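You operate a simulated robot arm through the tools that you are given. There is no shell and no other tool.

The job below is to be done with a simulated robot arm. You get a single attempt, and the scene is never put back.

JOB
Supply five shows FUSE. Switch off, push its fuse drawer home, then run one load test.
Fine: in that order; on for the test, one press of the load key; off again after; the knobs stay as set.

It is judged by the outcome, as a careful person would: the job done as asked, and still so three seconds after it is handed in. It fails if anything else is knocked over, pushed out of place, dropped, spilled or broken.

ROBOT AND FRAMES
A 6-joint arm with a three-finger gripper, fixed in place. Base frame: the origin is on the floor under the middle of its stand, x ahead of it, y to its left, z up. Units: m, degrees, N and s.
It reaches about 1.213 m from its shoulder. Its first joint turns from -166.0 to 166.0 degrees. Payload 4.89 kg.
Tool frame: the origin (TCP) lies between the finger pads and is the grasp point; the fingertips stand 0.03 m ahead of it; z points along the fingers, y is the line along which they close. The gripper opens to 0.164 m; its body begins 0.125 m behind the TCP.
Orientation is that of the tool frame in the base frame, as a unit quaternion [w, x, y, z]. With the fingers straight down and closing along the base's y, the tool's x points along the base's -x, its y along +y and its z along -z.

CONTROLS
- The arm moves only by the tool apply_moves. Its arguments are lists of equal length, an entry for each row: "travel": the shift along the tool's x, y, z in cm, a list of three; "angular": the turn, a rotation vector about the tool's x, y, z in degrees, a list of three; "jaw": the opening, from 0 (shut) to 1 (fully open). In form: {"travel": [[x, y, z], ...], "angular": [[wx, wy, wz], ...], "jaw": [jaw, ...]}. A call has 1 to 20 rows; each row is the pose to reach, as a shift and turn from the pose commanded when the call began, along the tool's axes at that moment. A row lasts 0.2 s, in which the tool goes at most 0.05 m and 8.6 degrees; a call with a longer step from one row to the next is refused whole, and so is a gripper value outside its range. Where a pose cannot be reached the arm comes as near as it can. A force on the tool above 40 N (or 10 N above the force at the start of the call, whichever is more), or a blocked arm, ends the call early, and 0.2 s more pass. The fingers move at their own pace (about 0.108 m/s each) and stop on an object; they squeeze with about 36 N. The grip force told is the motor's: it shows also when the fingers shut on nothing. Time passes only in rows, and 0.2 s behind the last, so rows that repeat a pose let the fingers close. The reply holds the time, the measured pose of the TCP, the force on the tool along the base axes, the opening and the grip force, in the units named above and with some noise, with the torque about the TCP (base axes, N m) and any sound that the robot's microphone picked up, and new pictures: "pictures" is both (left out), scene, wrist or none.
- Cameras (640 x 400 px; columns grow to the right, rows downward): "scene" is fixed at [0.3996, 0.4995, 1.3549]; the picture's right is [-1.00, -0.09, 0.00], its down [-0.03, 0.28, -0.96] and it looks along [0.09, -0.95, -0.29] (base axes); focal length 342 px, centre (320, 200). "wrist" rides on the gripper at [0.076, -0.002, -0.152] in the tool frame; the picture's right is [0.02, 1.00, 0.00], its down [-0.88, 0.02, -0.47] and it looks along [-0.47, 0.01, 0.88] (tool axes); focal length 247 px, centre (320, 200).
- lift_body(by): moves the trunk up (or, below 0, down) by that many m; the arm rides with it, the base frame stays. It gives what a move gives, with no picture.
- locate(camera, pixels): for up to 12 pixels [column, row] of the newest picture of that camera ("zoom" is the newest enlarged one), the place [x, y, z] in the base frame of the surface seen there, good to about 0.002 m. The clock stands still meanwhile.
- close_up(camera, box): a new picture of the part [left, top, right, bottom] of that camera's present view, enlarged. The clock stands still meanwhile.
- sign_off(): hands the job in; it is judged then, once.

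Unless the task says otherwise, let go and move clear before handing in.

The tools are called after ">>>" as a command line: name --argument value ..., lists and objects as JSON in quotes. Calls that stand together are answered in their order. apply_moves: Moves the arm, as the interface text tells. Its arguments: {"type":"object","properties":{"travel":{"type":"array"},"angular":{"type":"array"},"jaw":{"type":"array"},"pictures":{"type":"string","enum":["both","scene","wrist","none"]}},"required":["travel","angular","jaw"]} The other tools are called the same way: lift_body (by) moves the trunk up or down; locate (camera, pixels) gives the place of the surface under pixels of a picture; close_up (camera, box) takes an enlarged picture of a part of a camera's view; sign_off () hands the job in.

At the start:

```text
time_s: 0.0
tcp_pos: [0.2301, -0.6627, 1.1389]
orientation: [0.001, 0.0, 1.0, 0.0]
force: [1.0, -0.1, 0.5]
wrist_torque: [0.03, 0.01, -0.01]
gripper_width: 0.1639
finger_force: 0.0
trunk travel left (down, up): [-0.175, 0.215]
```

scene: 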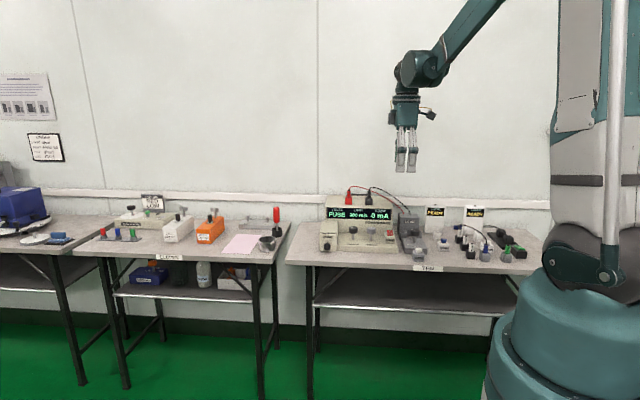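
wrist: 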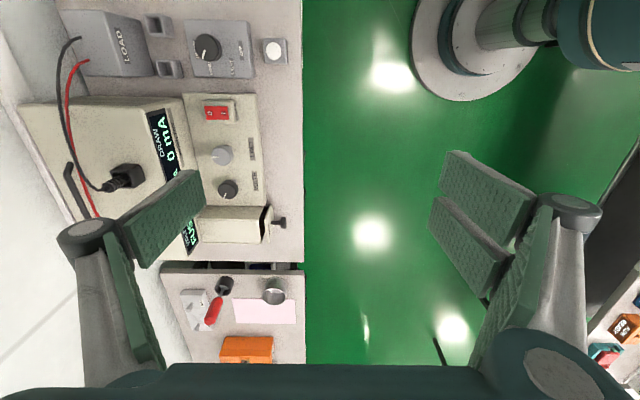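

The scene shows a supply at pixels (320-400, 205-250) with display "FUSE ... 0 mA", and a wrist view with a red rocker, two knobs, and a drawer with a knob. I'll enlarge both views before moving.

>>> close_up --camera "scene" --box '[300, 180, 540, 280]'

>>> close_up --camera "wrist" --box '[10, 0, 310, 280]'

```text
2.67 times, centred on (420, 230) of scene
```

zoom: 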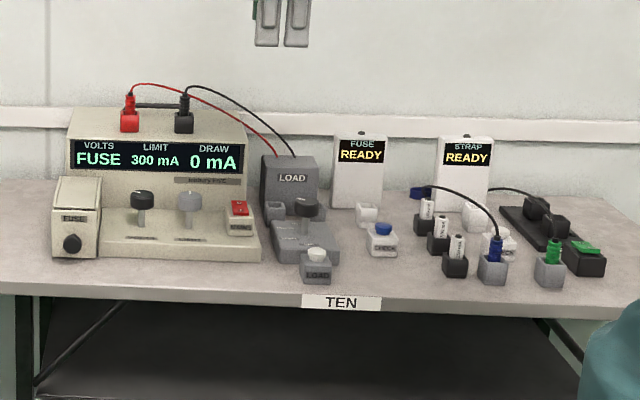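

```text
1.43 times, centred on (160, 140) of wrist
```

zoom: 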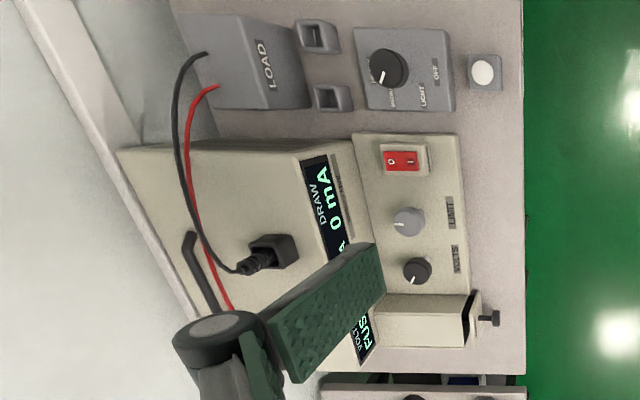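

The bench is signed "TEN" at (341,302) of the zoom and the supply has a small plate at (208,181); the load knob, LOAD key and rocker can be seen. I'll zoom more closely to read the labels, including the other bench.

>>> close_up --camera "scene" --box '[315, 195, 435, 270]'

>>> close_up --camera "scene" --box '[80, 180, 290, 300]'

>>> close_up --camera "scene" --box '[0, 60, 120, 260]'

>>> close_up --camera "wrist" --box '[140, 80, 300, 180]'

>>> close_up --camera "wrist" --box '[140, 0, 300, 100]'

```text
5.33 times, centred on (375, 232) of scene
```

zoom: 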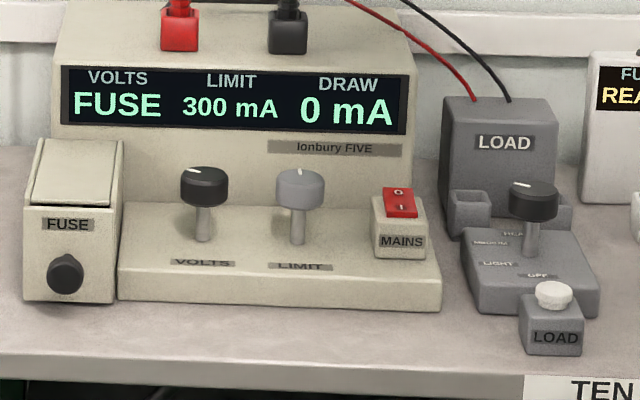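

```text
3.05 times, centred on (185, 240) of scene
```

zoom: 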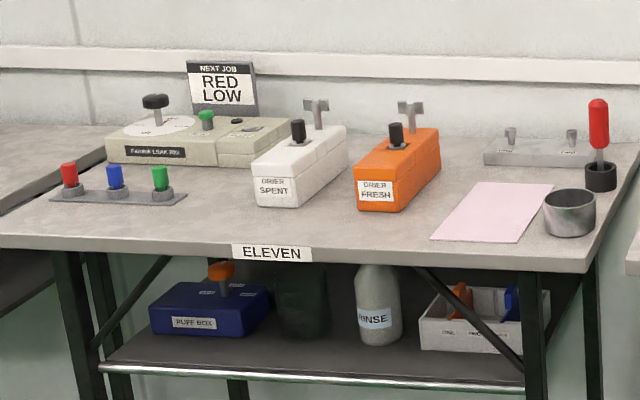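

```text
2.00 times, centred on (60, 160) of scene
```

zoom: 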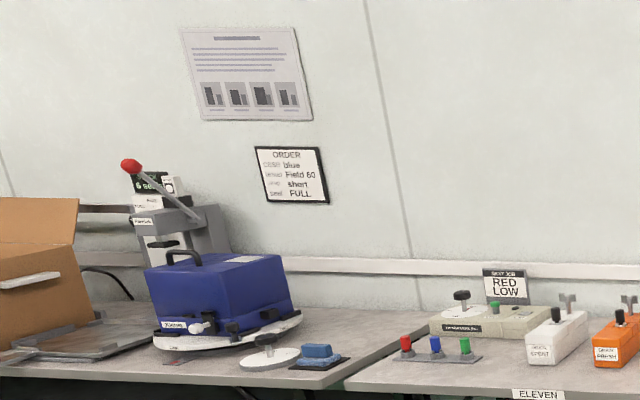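

```text
4.00 times, centred on (220, 130) of wrist
```

zoom: 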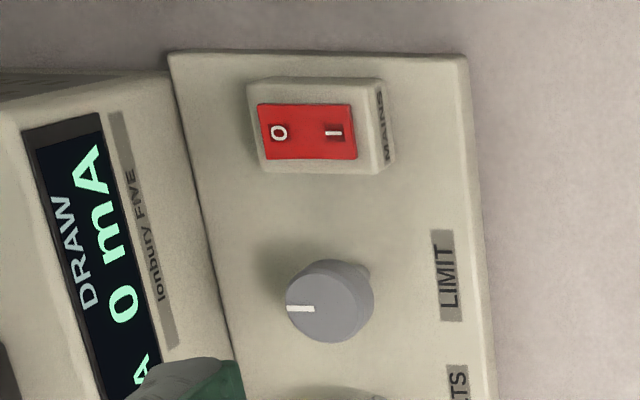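

```text
4.00 times, centred on (220, 50) of wrist
```

zoom: 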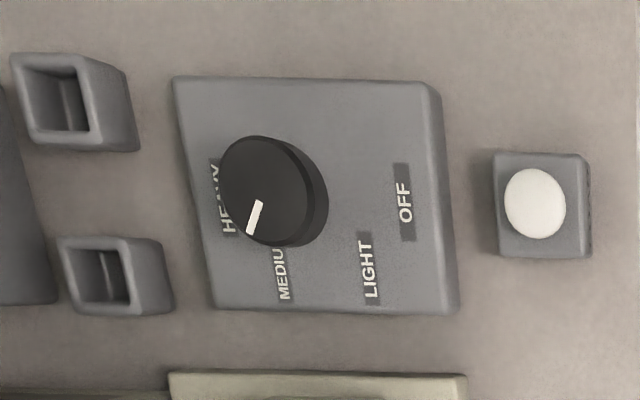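

The supply reads "Ionbury FIVE" in the zoom, with the rocker pressed to "I" (I side lower), the FUSE drawer standing out of its housing, and the LOAD key with a white cap. I'll locate these surfaces.

>>> close_up --camera "scene" --box '[315, 195, 435, 270]'

>>> locate --camera "zoom" --pixels '[[399, 193], [401, 210], [66, 272], [36, 230], [106, 235], [30, 295], [75, 180], [554, 292], [555, 338], [528, 200], [204, 185], [300, 185]]'

>>> locate --camera "wrist" --pixels '[[209, 113], [223, 113], [285, 222], [268, 216], [262, 238], [274, 50], [206, 48], [221, 155], [227, 189], [240, 230], [290, 150], [175, 215]]'

```text
5.33 times, centred on (375, 232) of scene
```

zoom: 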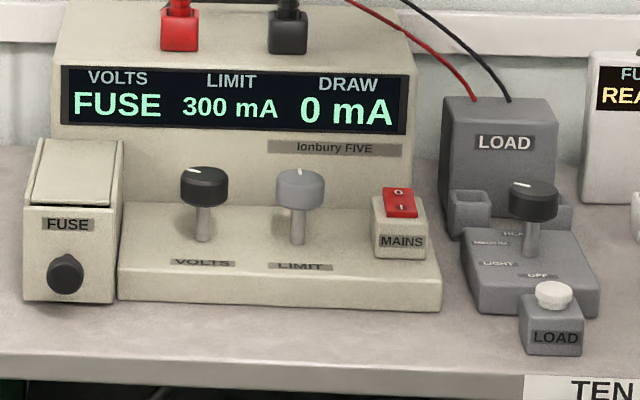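

```text
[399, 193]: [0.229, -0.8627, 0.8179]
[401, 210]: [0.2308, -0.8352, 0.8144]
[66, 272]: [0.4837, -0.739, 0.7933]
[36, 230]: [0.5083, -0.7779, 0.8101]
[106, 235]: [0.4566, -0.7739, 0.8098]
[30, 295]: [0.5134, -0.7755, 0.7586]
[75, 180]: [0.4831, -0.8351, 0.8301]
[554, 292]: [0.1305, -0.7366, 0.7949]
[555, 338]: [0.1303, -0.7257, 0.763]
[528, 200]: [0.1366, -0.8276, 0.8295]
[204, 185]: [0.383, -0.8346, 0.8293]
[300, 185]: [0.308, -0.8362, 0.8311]
```

```text
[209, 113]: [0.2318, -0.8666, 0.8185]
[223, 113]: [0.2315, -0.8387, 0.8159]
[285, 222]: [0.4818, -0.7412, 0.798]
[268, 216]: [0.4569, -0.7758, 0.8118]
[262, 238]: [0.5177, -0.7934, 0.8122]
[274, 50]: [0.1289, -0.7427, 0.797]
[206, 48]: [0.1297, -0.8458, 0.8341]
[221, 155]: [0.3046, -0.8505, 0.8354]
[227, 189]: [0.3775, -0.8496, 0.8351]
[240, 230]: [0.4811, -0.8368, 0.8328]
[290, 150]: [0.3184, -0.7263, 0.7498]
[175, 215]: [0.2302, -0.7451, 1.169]
```

The rocker lies near (0.231, -0.850, 0.816), the drawer knob at (0.483, -0.740, 0.796), and the LOAD cap at (0.130, -0.740, 0.796). I'll shut the gripper up here to see the shape of its tip, before deciding how to press.

>>> close_up --camera "scene" --box '[370, 40, 450, 190]'

>>> apply_moves --travel '[[0, 0, 0], [0, 0, 0], [0, 0, 0], [0, 0, 0], [0, 0, 0]]' --angular '[[0, 0, 0], [0, 0, 0], [0, 0, 0], [0, 0, 0], [0, 0, 0]]' --jaw '[0, 0, 0, 0, 0]'

>>> close_up --camera "scene" --box '[370, 90, 450, 190]'

```text
2.67 times, centred on (410, 115) of scene
```

zoom: 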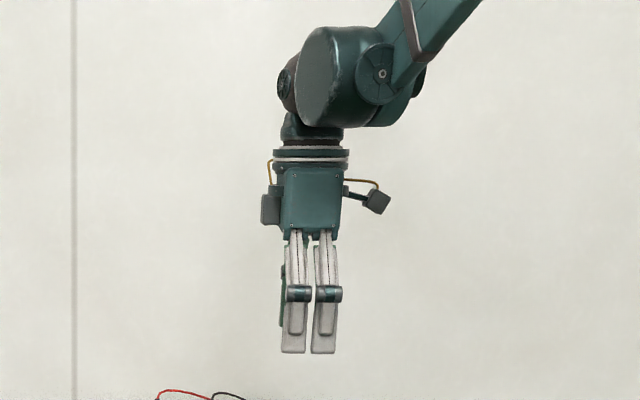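

```text
time_s: 1.2
tcp_pos: [0.2302, -0.6638, 1.1381]
orientation: [0.0, 0.0, 1.0, 0.0]
force: [-0.6, 0.1, -0.2]
wrist_torque: [0.0, -0.03, -0.01]
gripper_width: 0.0
finger_force: 35.3
trunk travel left (down, up): [-0.175, 0.215]
```

scene: 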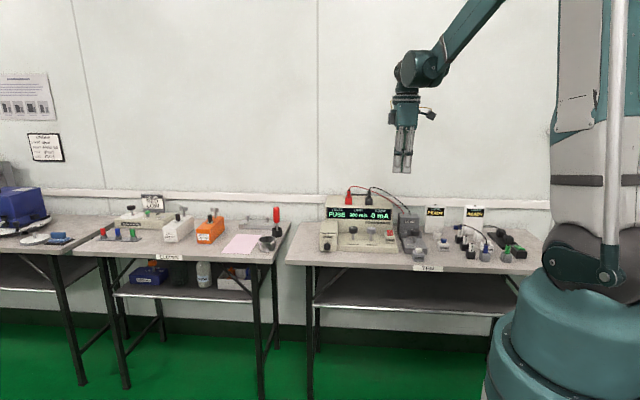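
wrist: 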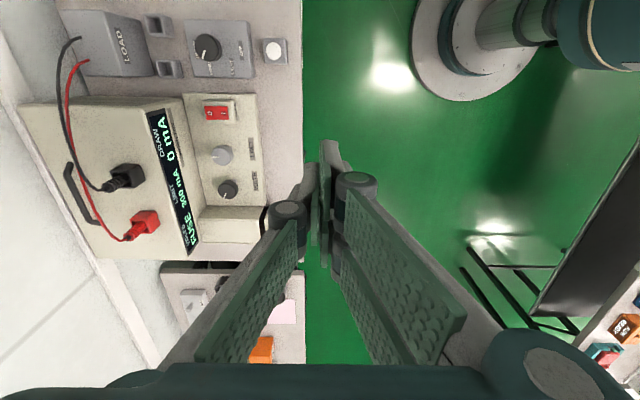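

```text
4.00 times, centred on (410, 140) of scene
```

zoom: 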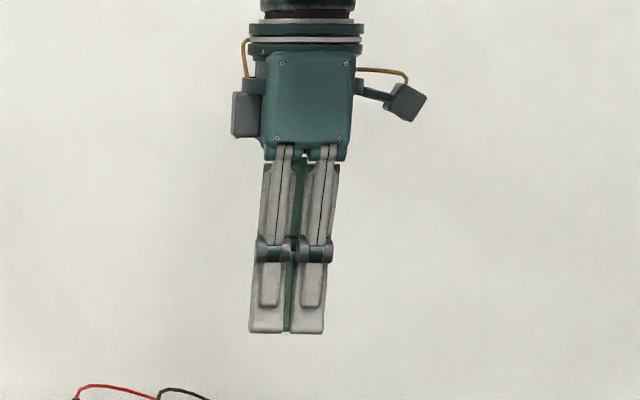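

Shut, the tip is two fingers about 6.4 cm wide in x with one thumb on the base -y side; too broad for one rocker end unless I tilt or use the thumb alone. I'll measure the supply body, drawer gap and rocker housing next.

>>> close_up --camera "wrist" --box '[180, 80, 300, 155]'

>>> locate --camera "zoom" --pixels '[[122, 170], [150, 170], [182, 170], [228, 170], [250, 170], [268, 170], [275, 192], [150, 148], [230, 148], [200, 210], [110, 240], [350, 170]]'

>>> locate --camera "wrist" --pixels '[[90, 130], [150, 110], [60, 180], [130, 175], [148, 220], [120, 250], [182, 240], [70, 40], [160, 125], [190, 250], [200, 215], [235, 225]]'

>>> close_up --camera "wrist" --box '[180, 190, 308, 270]'

```text
5.33 times, centred on (240, 118) of wrist
```

zoom: 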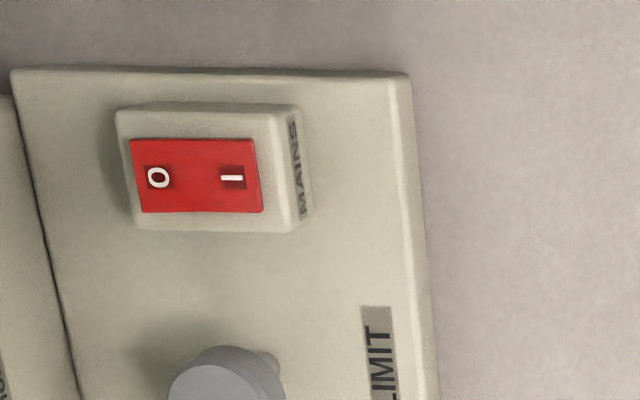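

```text
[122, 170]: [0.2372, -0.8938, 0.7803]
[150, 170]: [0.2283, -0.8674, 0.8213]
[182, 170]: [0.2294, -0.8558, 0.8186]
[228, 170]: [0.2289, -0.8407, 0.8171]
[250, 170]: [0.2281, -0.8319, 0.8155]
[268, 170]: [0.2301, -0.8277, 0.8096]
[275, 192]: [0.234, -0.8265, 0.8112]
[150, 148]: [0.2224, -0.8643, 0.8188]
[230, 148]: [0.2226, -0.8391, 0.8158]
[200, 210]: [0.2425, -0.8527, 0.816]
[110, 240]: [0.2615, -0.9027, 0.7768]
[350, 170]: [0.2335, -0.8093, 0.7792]
```

```text
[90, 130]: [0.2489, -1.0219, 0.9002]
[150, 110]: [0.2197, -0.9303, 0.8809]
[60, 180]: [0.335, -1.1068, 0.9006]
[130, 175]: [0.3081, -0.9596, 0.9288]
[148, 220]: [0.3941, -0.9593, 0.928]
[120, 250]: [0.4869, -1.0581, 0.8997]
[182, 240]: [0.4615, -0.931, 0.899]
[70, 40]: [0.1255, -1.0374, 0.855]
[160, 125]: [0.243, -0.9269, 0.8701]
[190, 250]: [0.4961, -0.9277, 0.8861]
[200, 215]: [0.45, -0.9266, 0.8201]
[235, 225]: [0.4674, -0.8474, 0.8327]
```

```text
5.00 times, centred on (244, 230) of wrist
```

zoom: 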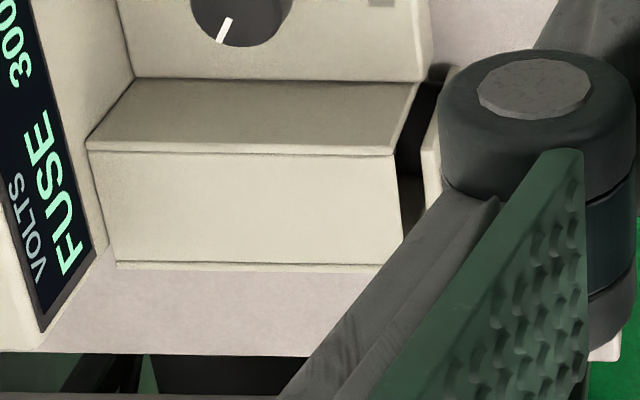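

The rocker spans y -0.872 to -0.829 and x 0.218 to 0.243, its O end (z 0.821) higher than its I end (z 0.8155), so it is on; the body top is at z 0.90 with plugs above. I plan to press with the single thumb alone, so I'll open the jaw halfway and measure where its tip is.

>>> apply_moves --travel '[[0, 0, 0], [0, 0, 0], [0, 0, 0], [0, 0, 0]]' --angular '[[0, 0, 0], [0, 0, 0], [0, 0, 0], [0, 0, 0]]' --jaw '[0.5, 0.5, 0.5, 0.5]'

>>> close_up --camera "wrist" --box '[100, 60, 580, 360]'

>>> close_up --camera "scene" --box '[370, 90, 450, 190]'

```text
time_s: 2.2
tcp_pos: [0.2292, -0.6633, 1.138]
orientation: [0.0, 0.0, 1.0, 0.0]
force: [1.3, -0.1, -0.4]
wrist_torque: [-0.01, -0.01, 0.01]
gripper_width: 0.0819
finger_force: 0.0
trunk travel left (down, up): [-0.175, 0.215]
```

scene: 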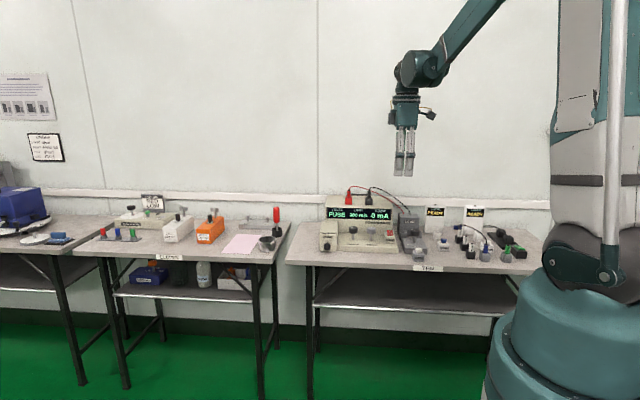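
wrist: 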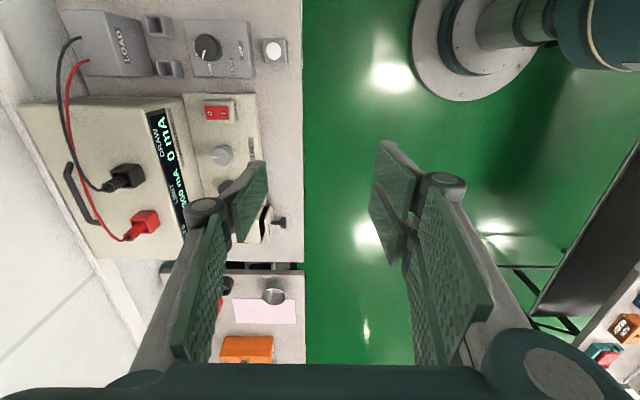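

```text
1.33 times, centred on (340, 210) of wrist
```

zoom: 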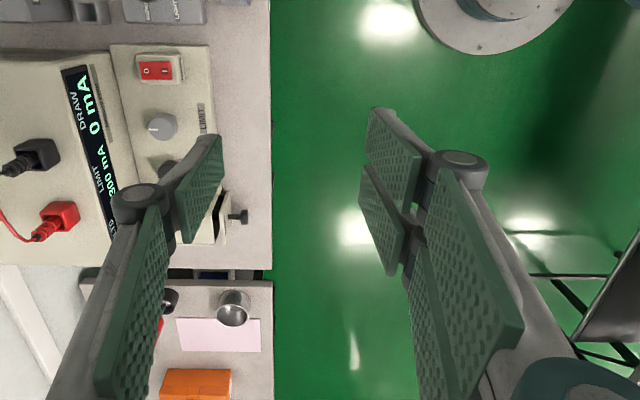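

```text
4.00 times, centred on (410, 140) of scene
```

zoom: 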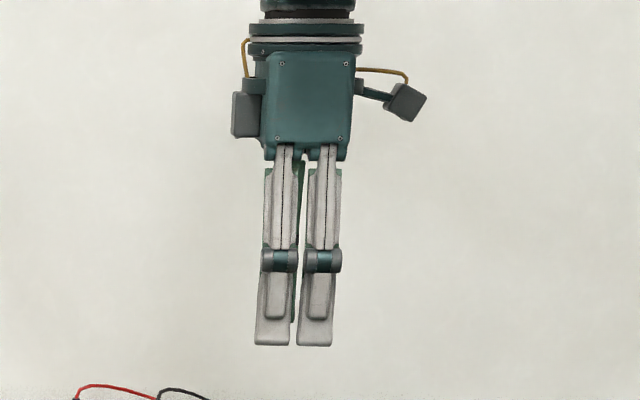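

The thumb tip shows at about (245-268, 158-200) of the wrist view. I'll zoom there and locate its corners.

>>> close_up --camera "wrist" --box '[180, 140, 308, 220]'

>>> locate --camera "zoom" --pixels '[[425, 115], [425, 170], [425, 215], [400, 120], [380, 130], [350, 160], [300, 250], [330, 300], [400, 240], [100, 330], [130, 300], [440, 95]]'

```text
5.00 times, centred on (244, 180) of wrist
```

zoom: 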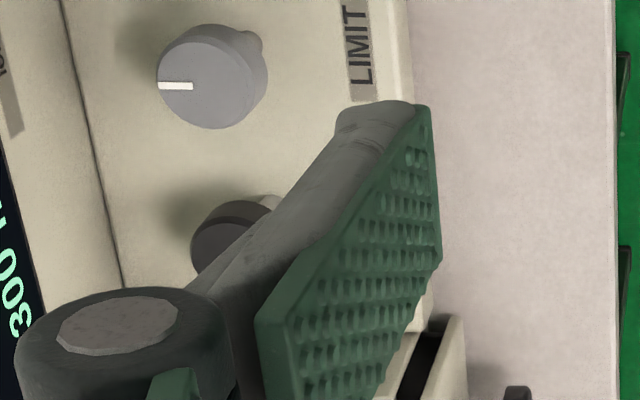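

```text
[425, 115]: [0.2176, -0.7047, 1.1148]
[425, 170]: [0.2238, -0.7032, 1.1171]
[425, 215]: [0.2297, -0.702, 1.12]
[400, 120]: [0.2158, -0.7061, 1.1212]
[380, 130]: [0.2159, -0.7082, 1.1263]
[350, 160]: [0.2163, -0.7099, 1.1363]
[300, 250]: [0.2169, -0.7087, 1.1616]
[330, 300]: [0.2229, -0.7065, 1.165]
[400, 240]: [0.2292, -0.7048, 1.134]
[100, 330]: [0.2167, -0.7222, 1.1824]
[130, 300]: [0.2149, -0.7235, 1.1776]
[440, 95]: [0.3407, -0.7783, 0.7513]
```

The thumb's inner face is at y -0.703 (0.040 from TCP) and its width is about 2.7 cm. I'll get the outer edge of the tip.

>>> locate --camera "zoom" --pixels '[[340, 112], [345, 108], [360, 106], [375, 104], [395, 104], [412, 106], [338, 122], [340, 135], [325, 150], [432, 120], [436, 180], [439, 240]]'

```text
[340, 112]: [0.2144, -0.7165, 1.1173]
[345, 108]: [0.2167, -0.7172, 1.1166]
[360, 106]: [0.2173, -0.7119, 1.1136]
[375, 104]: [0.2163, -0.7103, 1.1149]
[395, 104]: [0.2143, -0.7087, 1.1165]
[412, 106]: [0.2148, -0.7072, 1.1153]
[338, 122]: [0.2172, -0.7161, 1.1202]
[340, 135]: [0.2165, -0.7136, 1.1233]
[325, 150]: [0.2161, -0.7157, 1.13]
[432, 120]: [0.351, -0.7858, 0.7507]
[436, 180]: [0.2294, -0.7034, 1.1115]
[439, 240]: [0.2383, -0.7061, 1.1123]
```

The thumb tip is 1.4 cm thick, centred 4.7 cm in -y of the TCP and reaching about 3 cm below it. I'll move to hover with the thumb above the rocker's O end, TCP near (0.2305, -0.819, 0.90).

>>> apply_moves --travel '[[0, -2.6, 2.0], [0, -5.2, 5.0], [0, -7.8, 8.5], [0, -10.4, 12.0], [0, -13.0, 15.5], [0, -15.0, 19.0], [0, -15.6, 22.0], [0, -15.6, 23.5]]' --angular '[[0, 0, 0], [0, 0, 0], [0, 0, 0], [0, 0, 0], [0, 0, 0], [0, 0, 0], [0, 0, 0], [0, 0, 0]]' --jaw '[0.5, 0.5, 0.5, 0.5, 0.5, 0.5, 0.5, 0.5]'

>>> close_up --camera "wrist" --box '[100, 60, 420, 260]'

>>> close_up --camera "scene" --box '[315, 150, 475, 250]'

```text
time_s: 4.0
tcp_pos: [0.2269, -0.8199, 0.9035]
orientation: [0.001, -0.001, 1.0, -0.001]
force: [-0.4, -0.3, 0.3]
wrist_torque: [-0.02, 0.0, 0.01]
gripper_width: 0.082
finger_force: 0.1
trunk travel left (down, up): [-0.175, 0.215]
```

scene: 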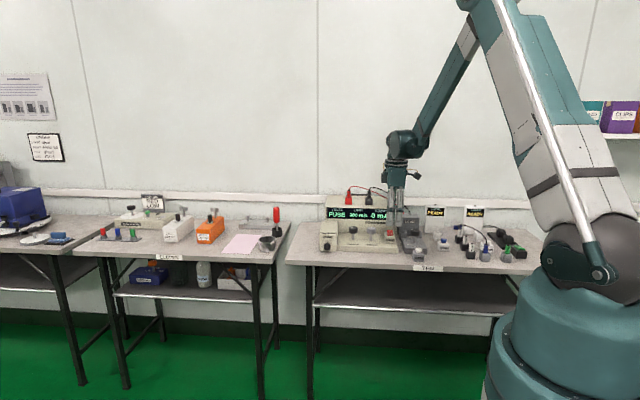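
wrist: 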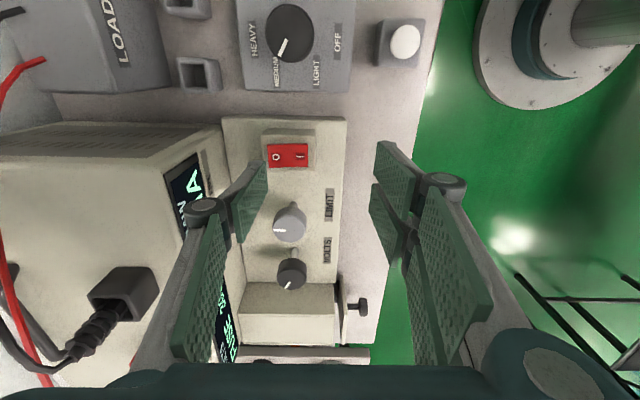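

```text
2.00 times, centred on (260, 160) of wrist
```

zoom: 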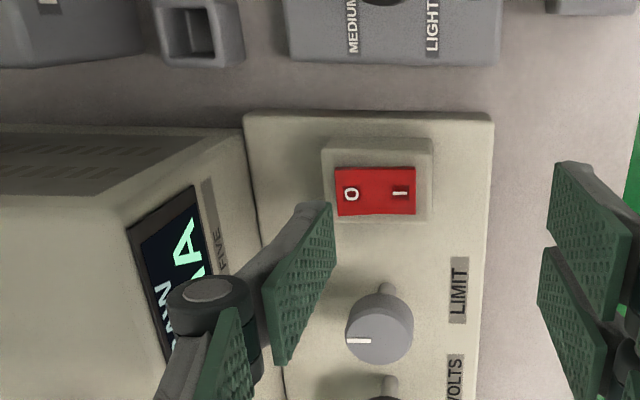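

```text
4.00 times, centred on (395, 200) of scene
```

zoom: 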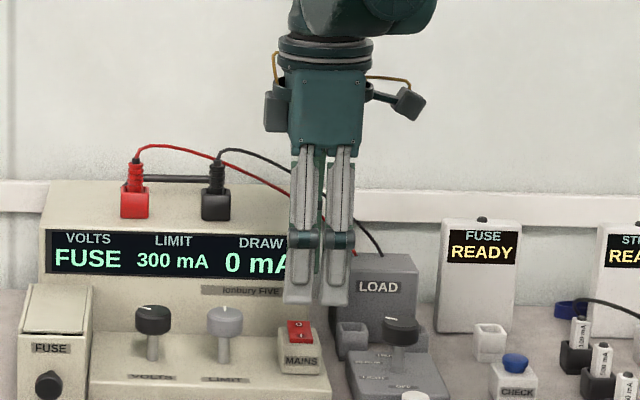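

The arm hovers with measured x 0.227; the rocker sits at zoom (335-415, 168-215) and thumb tip at (300-335, 203-270). I'll refine positions of both from this nearer view.

>>> close_up --camera "wrist" --box '[200, 110, 328, 190]'

>>> locate --camera "zoom" --pixels '[[345, 185], [440, 185], [533, 185], [350, 215], [530, 270], [378, 220], [498, 220], [325, 260], [335, 275], [250, 275], [440, 270], [440, 170]]'

```text
5.00 times, centred on (264, 150) of wrist
```

zoom: 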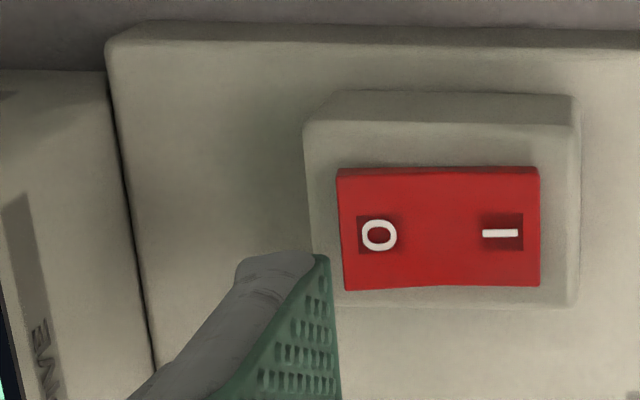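

```text
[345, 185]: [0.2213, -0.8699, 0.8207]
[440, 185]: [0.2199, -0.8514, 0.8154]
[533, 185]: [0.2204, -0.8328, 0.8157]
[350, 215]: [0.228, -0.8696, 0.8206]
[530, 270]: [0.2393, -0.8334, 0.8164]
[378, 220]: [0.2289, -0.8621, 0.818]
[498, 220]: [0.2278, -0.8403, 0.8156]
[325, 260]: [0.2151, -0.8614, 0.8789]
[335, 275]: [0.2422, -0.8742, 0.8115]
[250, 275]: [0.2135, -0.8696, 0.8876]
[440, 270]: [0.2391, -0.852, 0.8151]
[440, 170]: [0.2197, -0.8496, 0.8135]
```

The O end's top is at (0.230, -0.870, 0.8207), and the thumb tip (y -0.874 to -0.860, x centre about 0.2275) is over it. I'll shift 3 mm in +x and lower in small steps to press it by about 6 mm.

>>> apply_moves --travel '[[-0.3, 0, 2.0], [-0.3, 0, 4.0], [-0.3, 0, 5.0], [-0.3, 0, 5.3], [-0.3, 0, 5.5], [-0.3, 0, 5.7], [-0.3, 0, 5.9], [-0.3, 0, 6.0]]' --angular '[[0, 0, 0], [0, 0, 0], [0, 0, 0], [0, 0, 0], [0, 0, 0], [0, 0, 0], [0, 0, 0], [0, 0, 0]]' --jaw '[0.5, 0.5, 0.5, 0.5, 0.5, 0.5, 0.5, 0.5]'

>>> close_up --camera "wrist" --box '[160, 90, 352, 210]'

>>> close_up --camera "scene" --box '[315, 180, 435, 255]'

```text
time_s: 5.8
tcp_pos: [0.2328, -0.8194, 0.8429]
orientation: [0.0, 0.0, 1.0, -0.001]
force: [-1.7, -2.9, 13.2]
wrist_torque: [-0.68, 0.08, 0.0]
gripper_width: 0.0854
finger_force: 3.1
trunk travel left (down, up): [-0.175, 0.215]
heard: click
```

scene: 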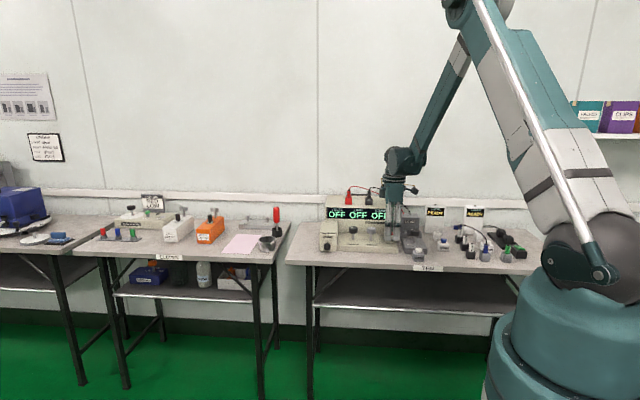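
wrist: 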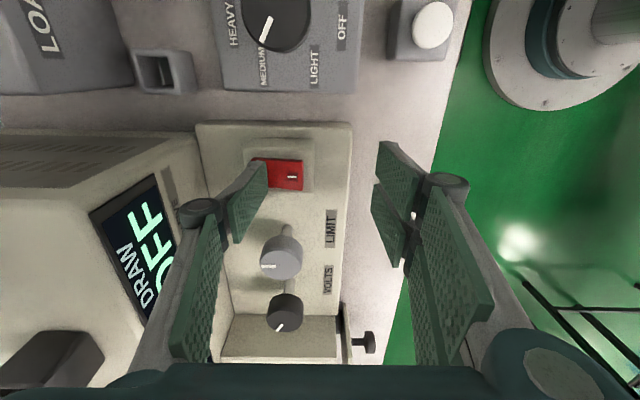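

```text
3.33 times, centred on (256, 150) of wrist
```

zoom: 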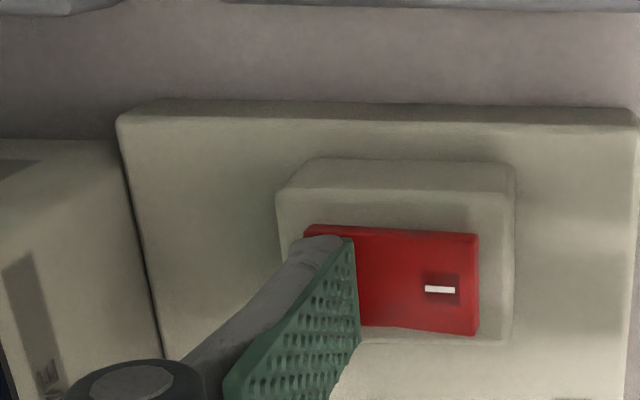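

```text
5.33 times, centred on (375, 218) of scene
```

zoom: 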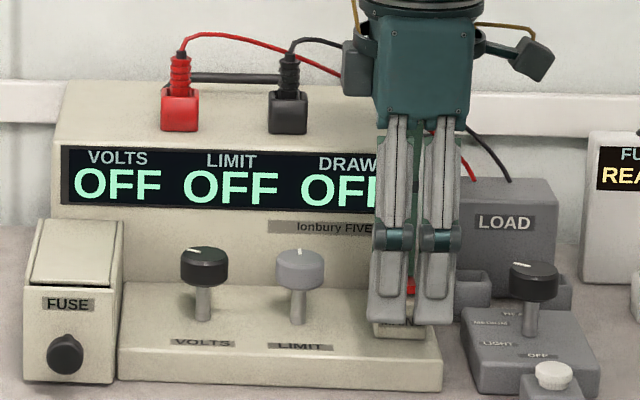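

A click was heard, the display reads OFF OFF OFF, and the force is a modest 13 N, so the supply is off. Next I'll lift straight up, move in front of the fuse drawer at x 0.483, and shut the jaw on the way.

>>> apply_moves --travel '[[0, 0, -3], [0, 0, -7], [0, 0, -11], [-3, 3, -11], [-6, 6, -11], [-9, 9, -11], [-12, 12, -11], [-15, 14.5, -11], [-19, 15.9, -11], [-23, 15.9, -11], [-25.0, 15.9, -11], [-25.0, 15.9, -11]]' --angular '[[0, 0, 0], [0, 0, 0], [0, 0, 0], [0, 0, 0], [0, 0, 0], [0, 0, 0], [0, 0, 0], [0, 0, 0], [0, 0, 0], [0, 0, 0], [0, 0, 0], [0, 0, 0]]' --jaw '[0.5, 0.5, 0.5, 0.5, 0.4, 0.3, 0.2, 0.1, 0, 0, 0, 0]'

>>> close_up --camera "scene" --box '[280, 150, 440, 250]'

>>> close_up --camera "wrist" --box '[80, 40, 400, 240]'

```text
time_s: 8.4
tcp_pos: [0.4831, -0.6587, 0.953]
orientation: [0.0, 0.0, 1.0, 0.0]
force: [0.0, -0.6, -0.3]
wrist_torque: [0.02, 0.1, -0.01]
gripper_width: 0.0
finger_force: 36.2
trunk travel left (down, up): [-0.175, 0.215]
```

scene: 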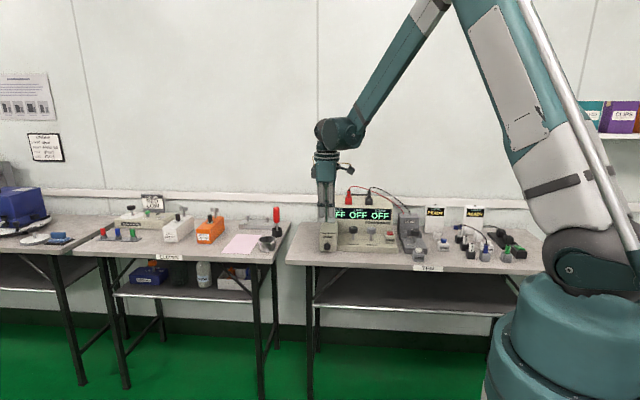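
wrist: 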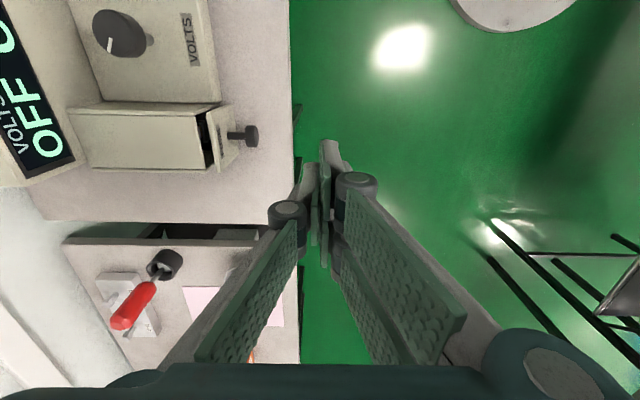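

```text
4.00 times, centred on (360, 200) of scene
```

zoom: 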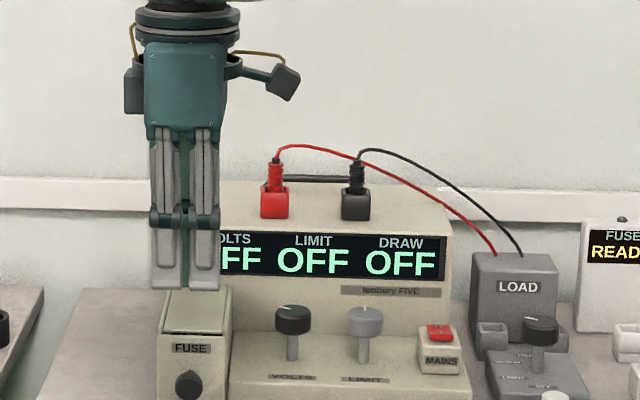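

```text
2.00 times, centred on (240, 140) of wrist
```

zoom: 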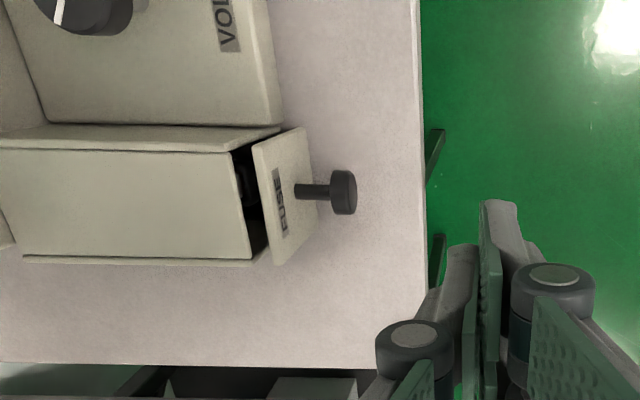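

The drawer face at zoom (252-318, 125-265) stands out from the housing edge (235-268, 140-262), with the knob at (342,192). I'll measure the gap, knob and thumb knuckle before descending.

>>> locate --camera "zoom" --pixels '[[345, 180], [352, 195], [340, 205], [285, 200], [258, 160], [300, 135], [230, 170], [245, 240], [268, 135], [378, 355], [480, 215], [460, 260]]'

```text
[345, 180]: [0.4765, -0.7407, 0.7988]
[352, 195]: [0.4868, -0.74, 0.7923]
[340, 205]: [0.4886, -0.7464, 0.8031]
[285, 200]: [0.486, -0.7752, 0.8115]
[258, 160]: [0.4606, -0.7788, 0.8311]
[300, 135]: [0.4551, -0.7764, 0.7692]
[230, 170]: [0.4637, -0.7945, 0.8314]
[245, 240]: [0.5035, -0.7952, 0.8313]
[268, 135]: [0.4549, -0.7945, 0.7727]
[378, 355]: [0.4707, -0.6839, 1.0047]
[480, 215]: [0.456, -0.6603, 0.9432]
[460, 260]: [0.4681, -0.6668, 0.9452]
```

The gap is about 1.5 cm (face back -0.78, housing front -0.7945), and the knob centre is near (0.482, -0.740, 0.792). I'll descend in front of the knob, so the thumb's back faces it, and then advance to just short of contact.

>>> apply_moves --travel '[[0, 0, 4], [0, 0, 8], [0, 0, 12], [0, 0, 14.5], [0, -2.5, 14.5], [0, -5.0, 14.5], [0, -5.8, 14.5]]' --angular '[[0, 0, 0], [0, 0, 0], [0, 0, 0], [0, 0, 0], [0, 0, 0], [0, 0, 0], [0, 0, 0]]' --jaw '[0, 0, 0, 0, 0, 0, 0]'

>>> close_up --camera "wrist" --box '[160, 80, 400, 230]'

>>> close_up --camera "scene" --box '[280, 170, 440, 270]'

```text
time_s: 10.0
tcp_pos: [0.4819, -0.7194, 0.8064]
orientation: [0.0, 0.0, 1.0, 0.0]
force: [0.6, 0.0, 0.8]
wrist_torque: [-0.07, 0.03, 0.01]
gripper_width: 0.0002
finger_force: 36.4
trunk travel left (down, up): [-0.175, 0.215]
```

scene: 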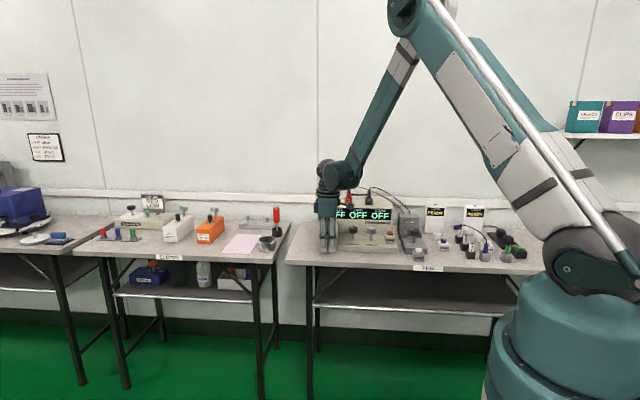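
wrist: 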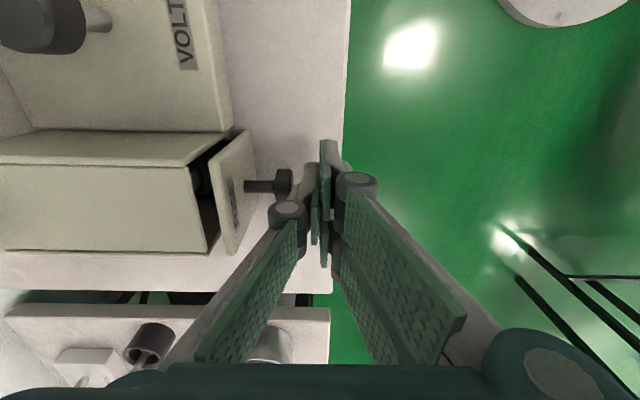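

```text
2.67 times, centred on (280, 155) of wrist
```

zoom: 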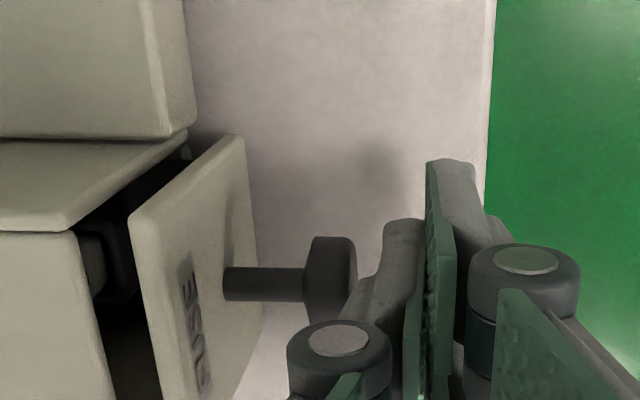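

```text
4.00 times, centred on (360, 220) of scene
```

zoom: 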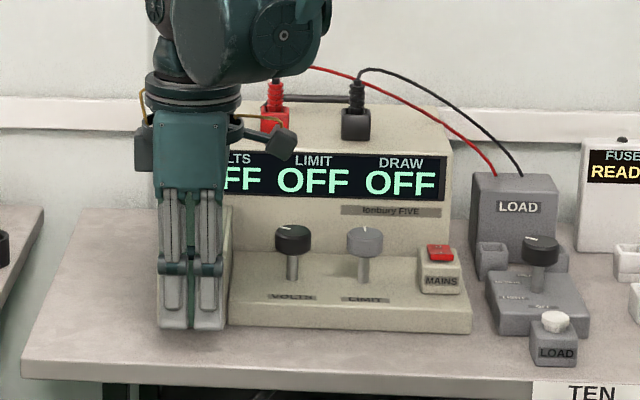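

The thumb's back at zoom (355-400, 220-300) is a few mm from the knob (305-357, 237-310) with clear height over the table. I'll push in -y slowly, in 2-3 mm steps, up to about 2 cm.

>>> apply_moves --travel '[[0, -0.3, 0], [0, -0.6, 0], [0, -0.9, 0], [0, -1.2, 0], [0, -1.4, 0], [0, -1.6, 0], [0, -1.8, 0], [0, -2.0, 0]]' --angular '[[0, 0, 0], [0, 0, 0], [0, 0, 0], [0, 0, 0], [0, 0, 0], [0, 0, 0], [0, 0, 0], [0, 0, 0]]' --jaw '[0, 0, 0, 0, 0, 0, 0, 0]'

>>> close_up --camera "wrist" --box '[160, 80, 400, 230]'

```text
time_s: 11.8
tcp_pos: [0.4812, -0.7371, 0.8081]
orientation: [0.0, 0.0, 1.0, -0.001]
force: [0.5, 1.1, -0.2]
wrist_torque: [0.03, -0.02, -0.04]
gripper_width: 0.0002
finger_force: 36.7
trunk travel left (down, up): [-0.175, 0.215]
```

scene: 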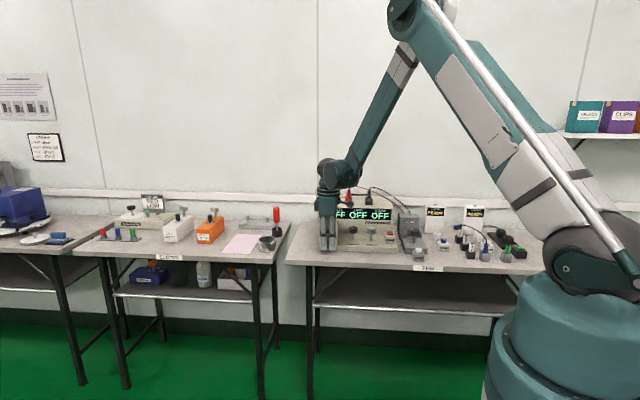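
wrist: 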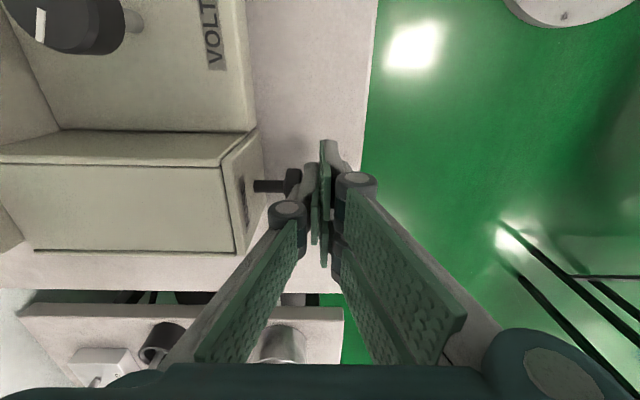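

```text
2.67 times, centred on (280, 155) of wrist
```

zoom: 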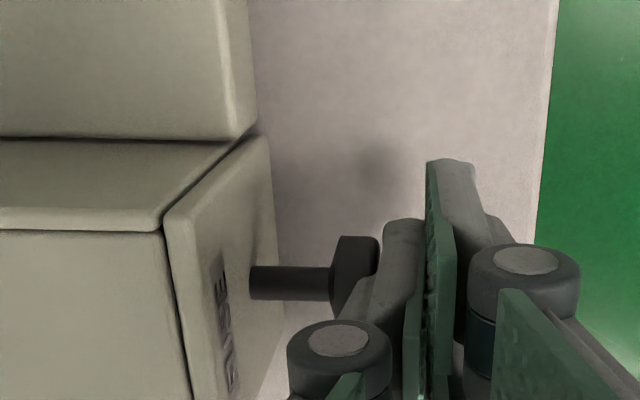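

The gap has nearly closed (thin dark line at zoom (165-190, 230-390)), with only 1 N of force and no click yet. I'll keep pushing in 1 mm steps until the force rises.

>>> apply_moves --travel '[[0, -0.1, 0], [0, -0.2, 0], [0, -0.3, 0], [0, -0.4, 0], [0, -0.5, 0], [0, -0.6, 0]]' --angular '[[0, 0, 0], [0, 0, 0], [0, 0, 0], [0, 0, 0], [0, 0, 0], [0, 0, 0]]' --jaw '[0, 0, 0, 0, 0, 0]' --pictures "wrist"

>>> close_up --camera "wrist" --box '[160, 80, 400, 230]'

```text
time_s: 13.2
tcp_pos: [0.4829, -0.7404, 0.8078]
orientation: [-0.001, 0.0, 1.0, 0.002]
force: [-2.1, 15.4, 3.4]
wrist_torque: [0.19, 0.0, 0.05]
gripper_width: 0.0
finger_force: 35.9
trunk travel left (down, up): [-0.175, 0.215]
stopped in row 6: the force on the tool passed its limit at 43 N (the readings are from after the stop); the commanded pose is now the measured one
```

wrist: 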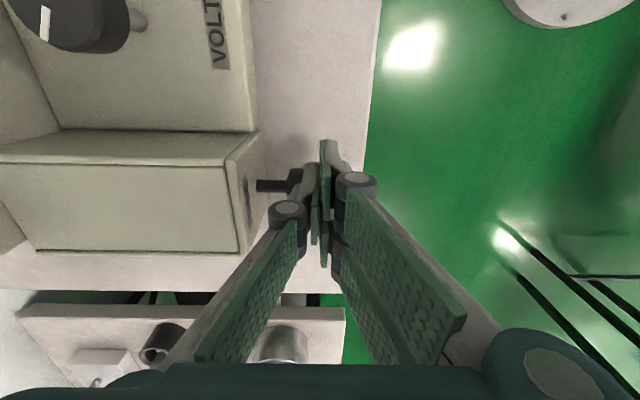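

```text
2.67 times, centred on (280, 155) of wrist
```

zoom: 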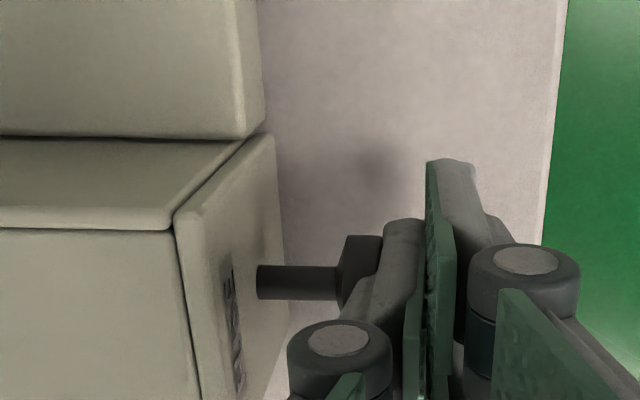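

The push met a hard stop at 43 N with the face flush against the housing, so the drawer is home. I'll back away in +y and rise, then check the drawer and that the supply hasn't shifted.

>>> apply_moves --travel '[[0, 1.0, 0], [0, 4.0, 0], [0, 7.0, 0], [0, 8.0, -3], [0, 8.0, -7], [0, 8.0, -11], [0, 8.0, -14.5]]' --angular '[[0, 0, 0], [0, 0, 0], [0, 0, 0], [0, 0, 0], [0, 0, 0], [0, 0, 0], [0, 0, 0]]' --jaw '[0, 0, 0, 0, 0, 0, 0]'

>>> close_up --camera "wrist" --box '[20, 0, 340, 200]'

>>> locate --camera "zoom" --pixels '[[400, 200], [395, 160], [460, 265], [330, 270], [340, 320]]'

>>> close_up --camera "scene" --box '[315, 195, 435, 270]'

>>> locate --camera "zoom" --pixels '[[399, 193], [401, 210], [66, 272], [36, 230], [106, 235], [554, 292], [528, 200], [204, 185], [300, 185]]'

```text
time_s: 14.8
tcp_pos: [0.4835, -0.6653, 0.953]
orientation: [0.0, 0.0, 1.0, 0.002]
force: [0.3, -0.8, -0.7]
wrist_torque: [0.06, 0.02, 0.0]
gripper_width: 0.0003
finger_force: 36.3
trunk travel left (down, up): [-0.175, 0.215]
```

scene: 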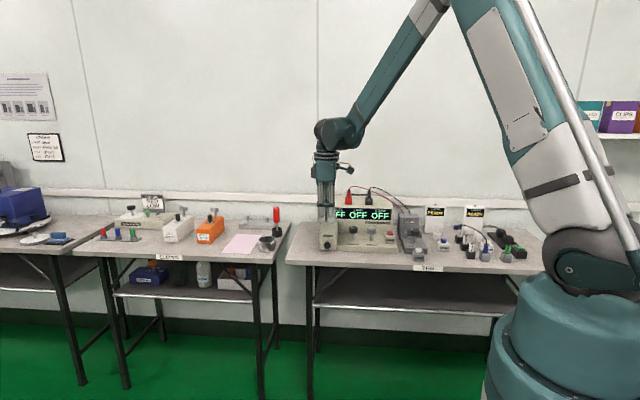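
wrist: 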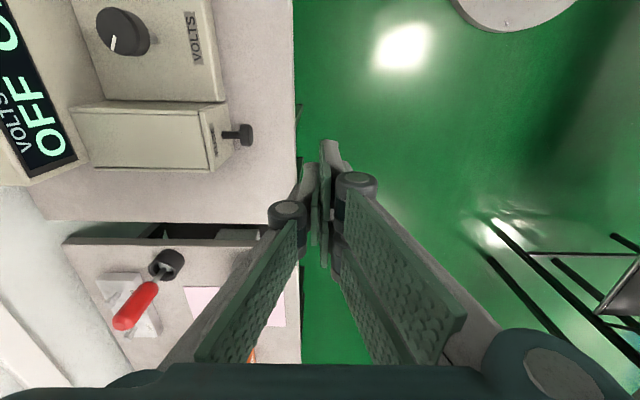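

```text
2.00 times, centred on (180, 100) of wrist
```

zoom: 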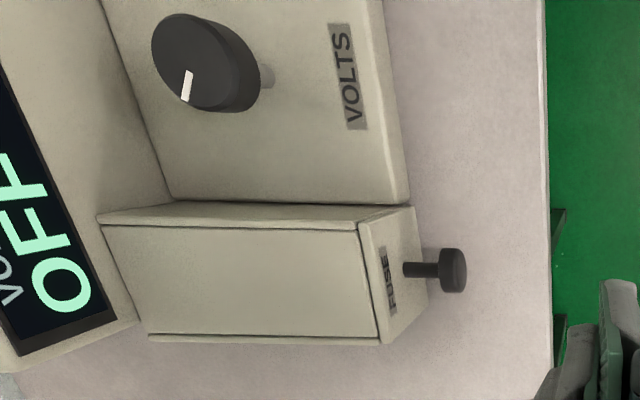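

```text
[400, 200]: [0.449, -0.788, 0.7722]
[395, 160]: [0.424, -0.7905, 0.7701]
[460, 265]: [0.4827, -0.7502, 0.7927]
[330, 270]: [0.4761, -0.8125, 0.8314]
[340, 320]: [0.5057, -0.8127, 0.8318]
```

```text
5.33 times, centred on (375, 232) of scene
```

zoom: 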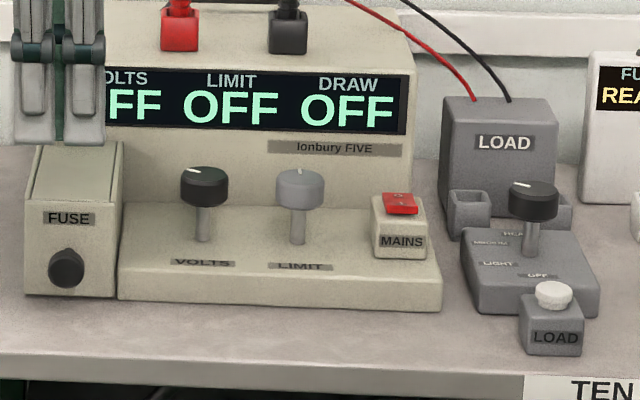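

```text
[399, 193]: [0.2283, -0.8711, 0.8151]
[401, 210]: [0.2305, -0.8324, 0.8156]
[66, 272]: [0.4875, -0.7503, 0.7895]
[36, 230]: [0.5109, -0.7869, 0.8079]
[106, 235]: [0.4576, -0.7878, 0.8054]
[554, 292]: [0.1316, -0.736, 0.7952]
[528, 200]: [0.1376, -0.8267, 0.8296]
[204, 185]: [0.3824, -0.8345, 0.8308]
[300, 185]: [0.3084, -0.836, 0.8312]
```

The drawer face is flush (seam only at zoom (360-375, 225-340), knob now y -0.750), the knobs and rocker are where they were. Now I'll go back above the rocker with the jaw half open, the thumb over the I end (TCP about 0.2305, -0.787, 0.90).

>>> apply_moves --travel '[[4, -1.5, 0], [8, -3, 0], [12, -5, 0], [16, -7, 0], [20, -9, 1], [24, -11, 2.5], [25.3, -12.2, 4], [25.3, -12.2, 5.3]]' --angular '[[0, 0, 0], [0, 0, 0], [0, 0, 0], [0, 0, 0], [0, 0, 0], [0, 0, 0], [0, 0, 0], [0, 0, 0]]' --jaw '[0.1, 0.2, 0.3, 0.4, 0.5, 0.5, 0.5, 0.5]'

>>> close_up --camera "wrist" --box '[160, 90, 352, 210]'

>>> locate --camera "zoom" --pixels '[[200, 190], [230, 190], [260, 190], [290, 190], [330, 230], [320, 225], [300, 228]]'

```text
time_s: 16.6
tcp_pos: [0.2285, -0.7843, 0.8998]
orientation: [0.0, -0.001, 1.0, 0.001]
force: [0.1, 1.2, 0.8]
wrist_torque: [-0.07, -0.04, 0.0]
gripper_width: 0.0817
finger_force: 0.1
trunk travel left (down, up): [-0.175, 0.215]
```

scene: 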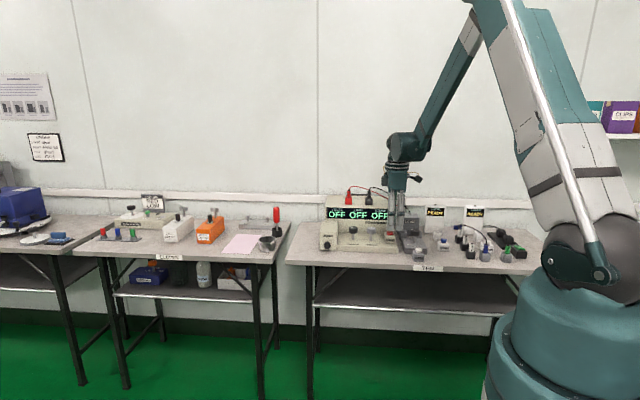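
wrist: 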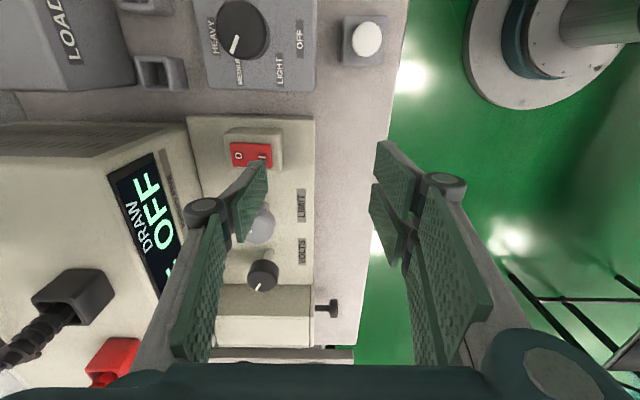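

```text
3.33 times, centred on (256, 150) of wrist
```

zoom: 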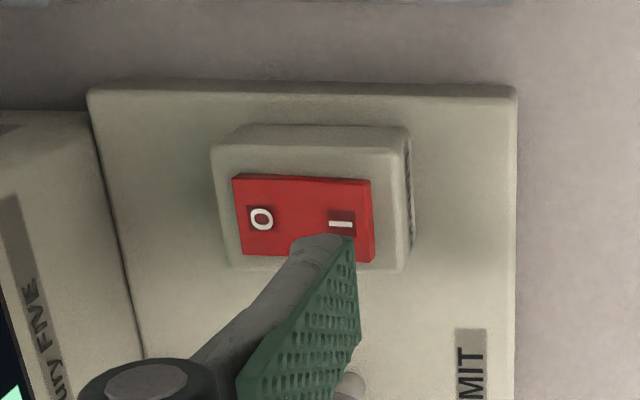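

```text
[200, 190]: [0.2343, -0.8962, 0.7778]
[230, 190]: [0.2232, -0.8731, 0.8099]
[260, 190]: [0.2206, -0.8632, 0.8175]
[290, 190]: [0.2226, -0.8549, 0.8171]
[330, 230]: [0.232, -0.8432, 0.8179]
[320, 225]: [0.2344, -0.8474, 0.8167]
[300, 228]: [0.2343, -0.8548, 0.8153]
```

The thumb tip is at zoom (295-355, 235-275) over the lower side of the I half. I'll locate its edges to be sure of y before pressing.

>>> locate --camera "zoom" --pixels '[[343, 242], [352, 255], [310, 240], [300, 243], [325, 240], [335, 245], [365, 200], [345, 195], [368, 240], [358, 330]]'

```text
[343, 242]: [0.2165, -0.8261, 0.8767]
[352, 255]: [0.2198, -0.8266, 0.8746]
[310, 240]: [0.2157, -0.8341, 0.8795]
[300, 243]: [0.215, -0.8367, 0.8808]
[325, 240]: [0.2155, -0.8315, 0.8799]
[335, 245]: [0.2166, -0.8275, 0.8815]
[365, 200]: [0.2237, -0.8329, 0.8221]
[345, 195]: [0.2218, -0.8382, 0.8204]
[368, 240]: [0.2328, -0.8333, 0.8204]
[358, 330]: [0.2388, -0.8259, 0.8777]
```

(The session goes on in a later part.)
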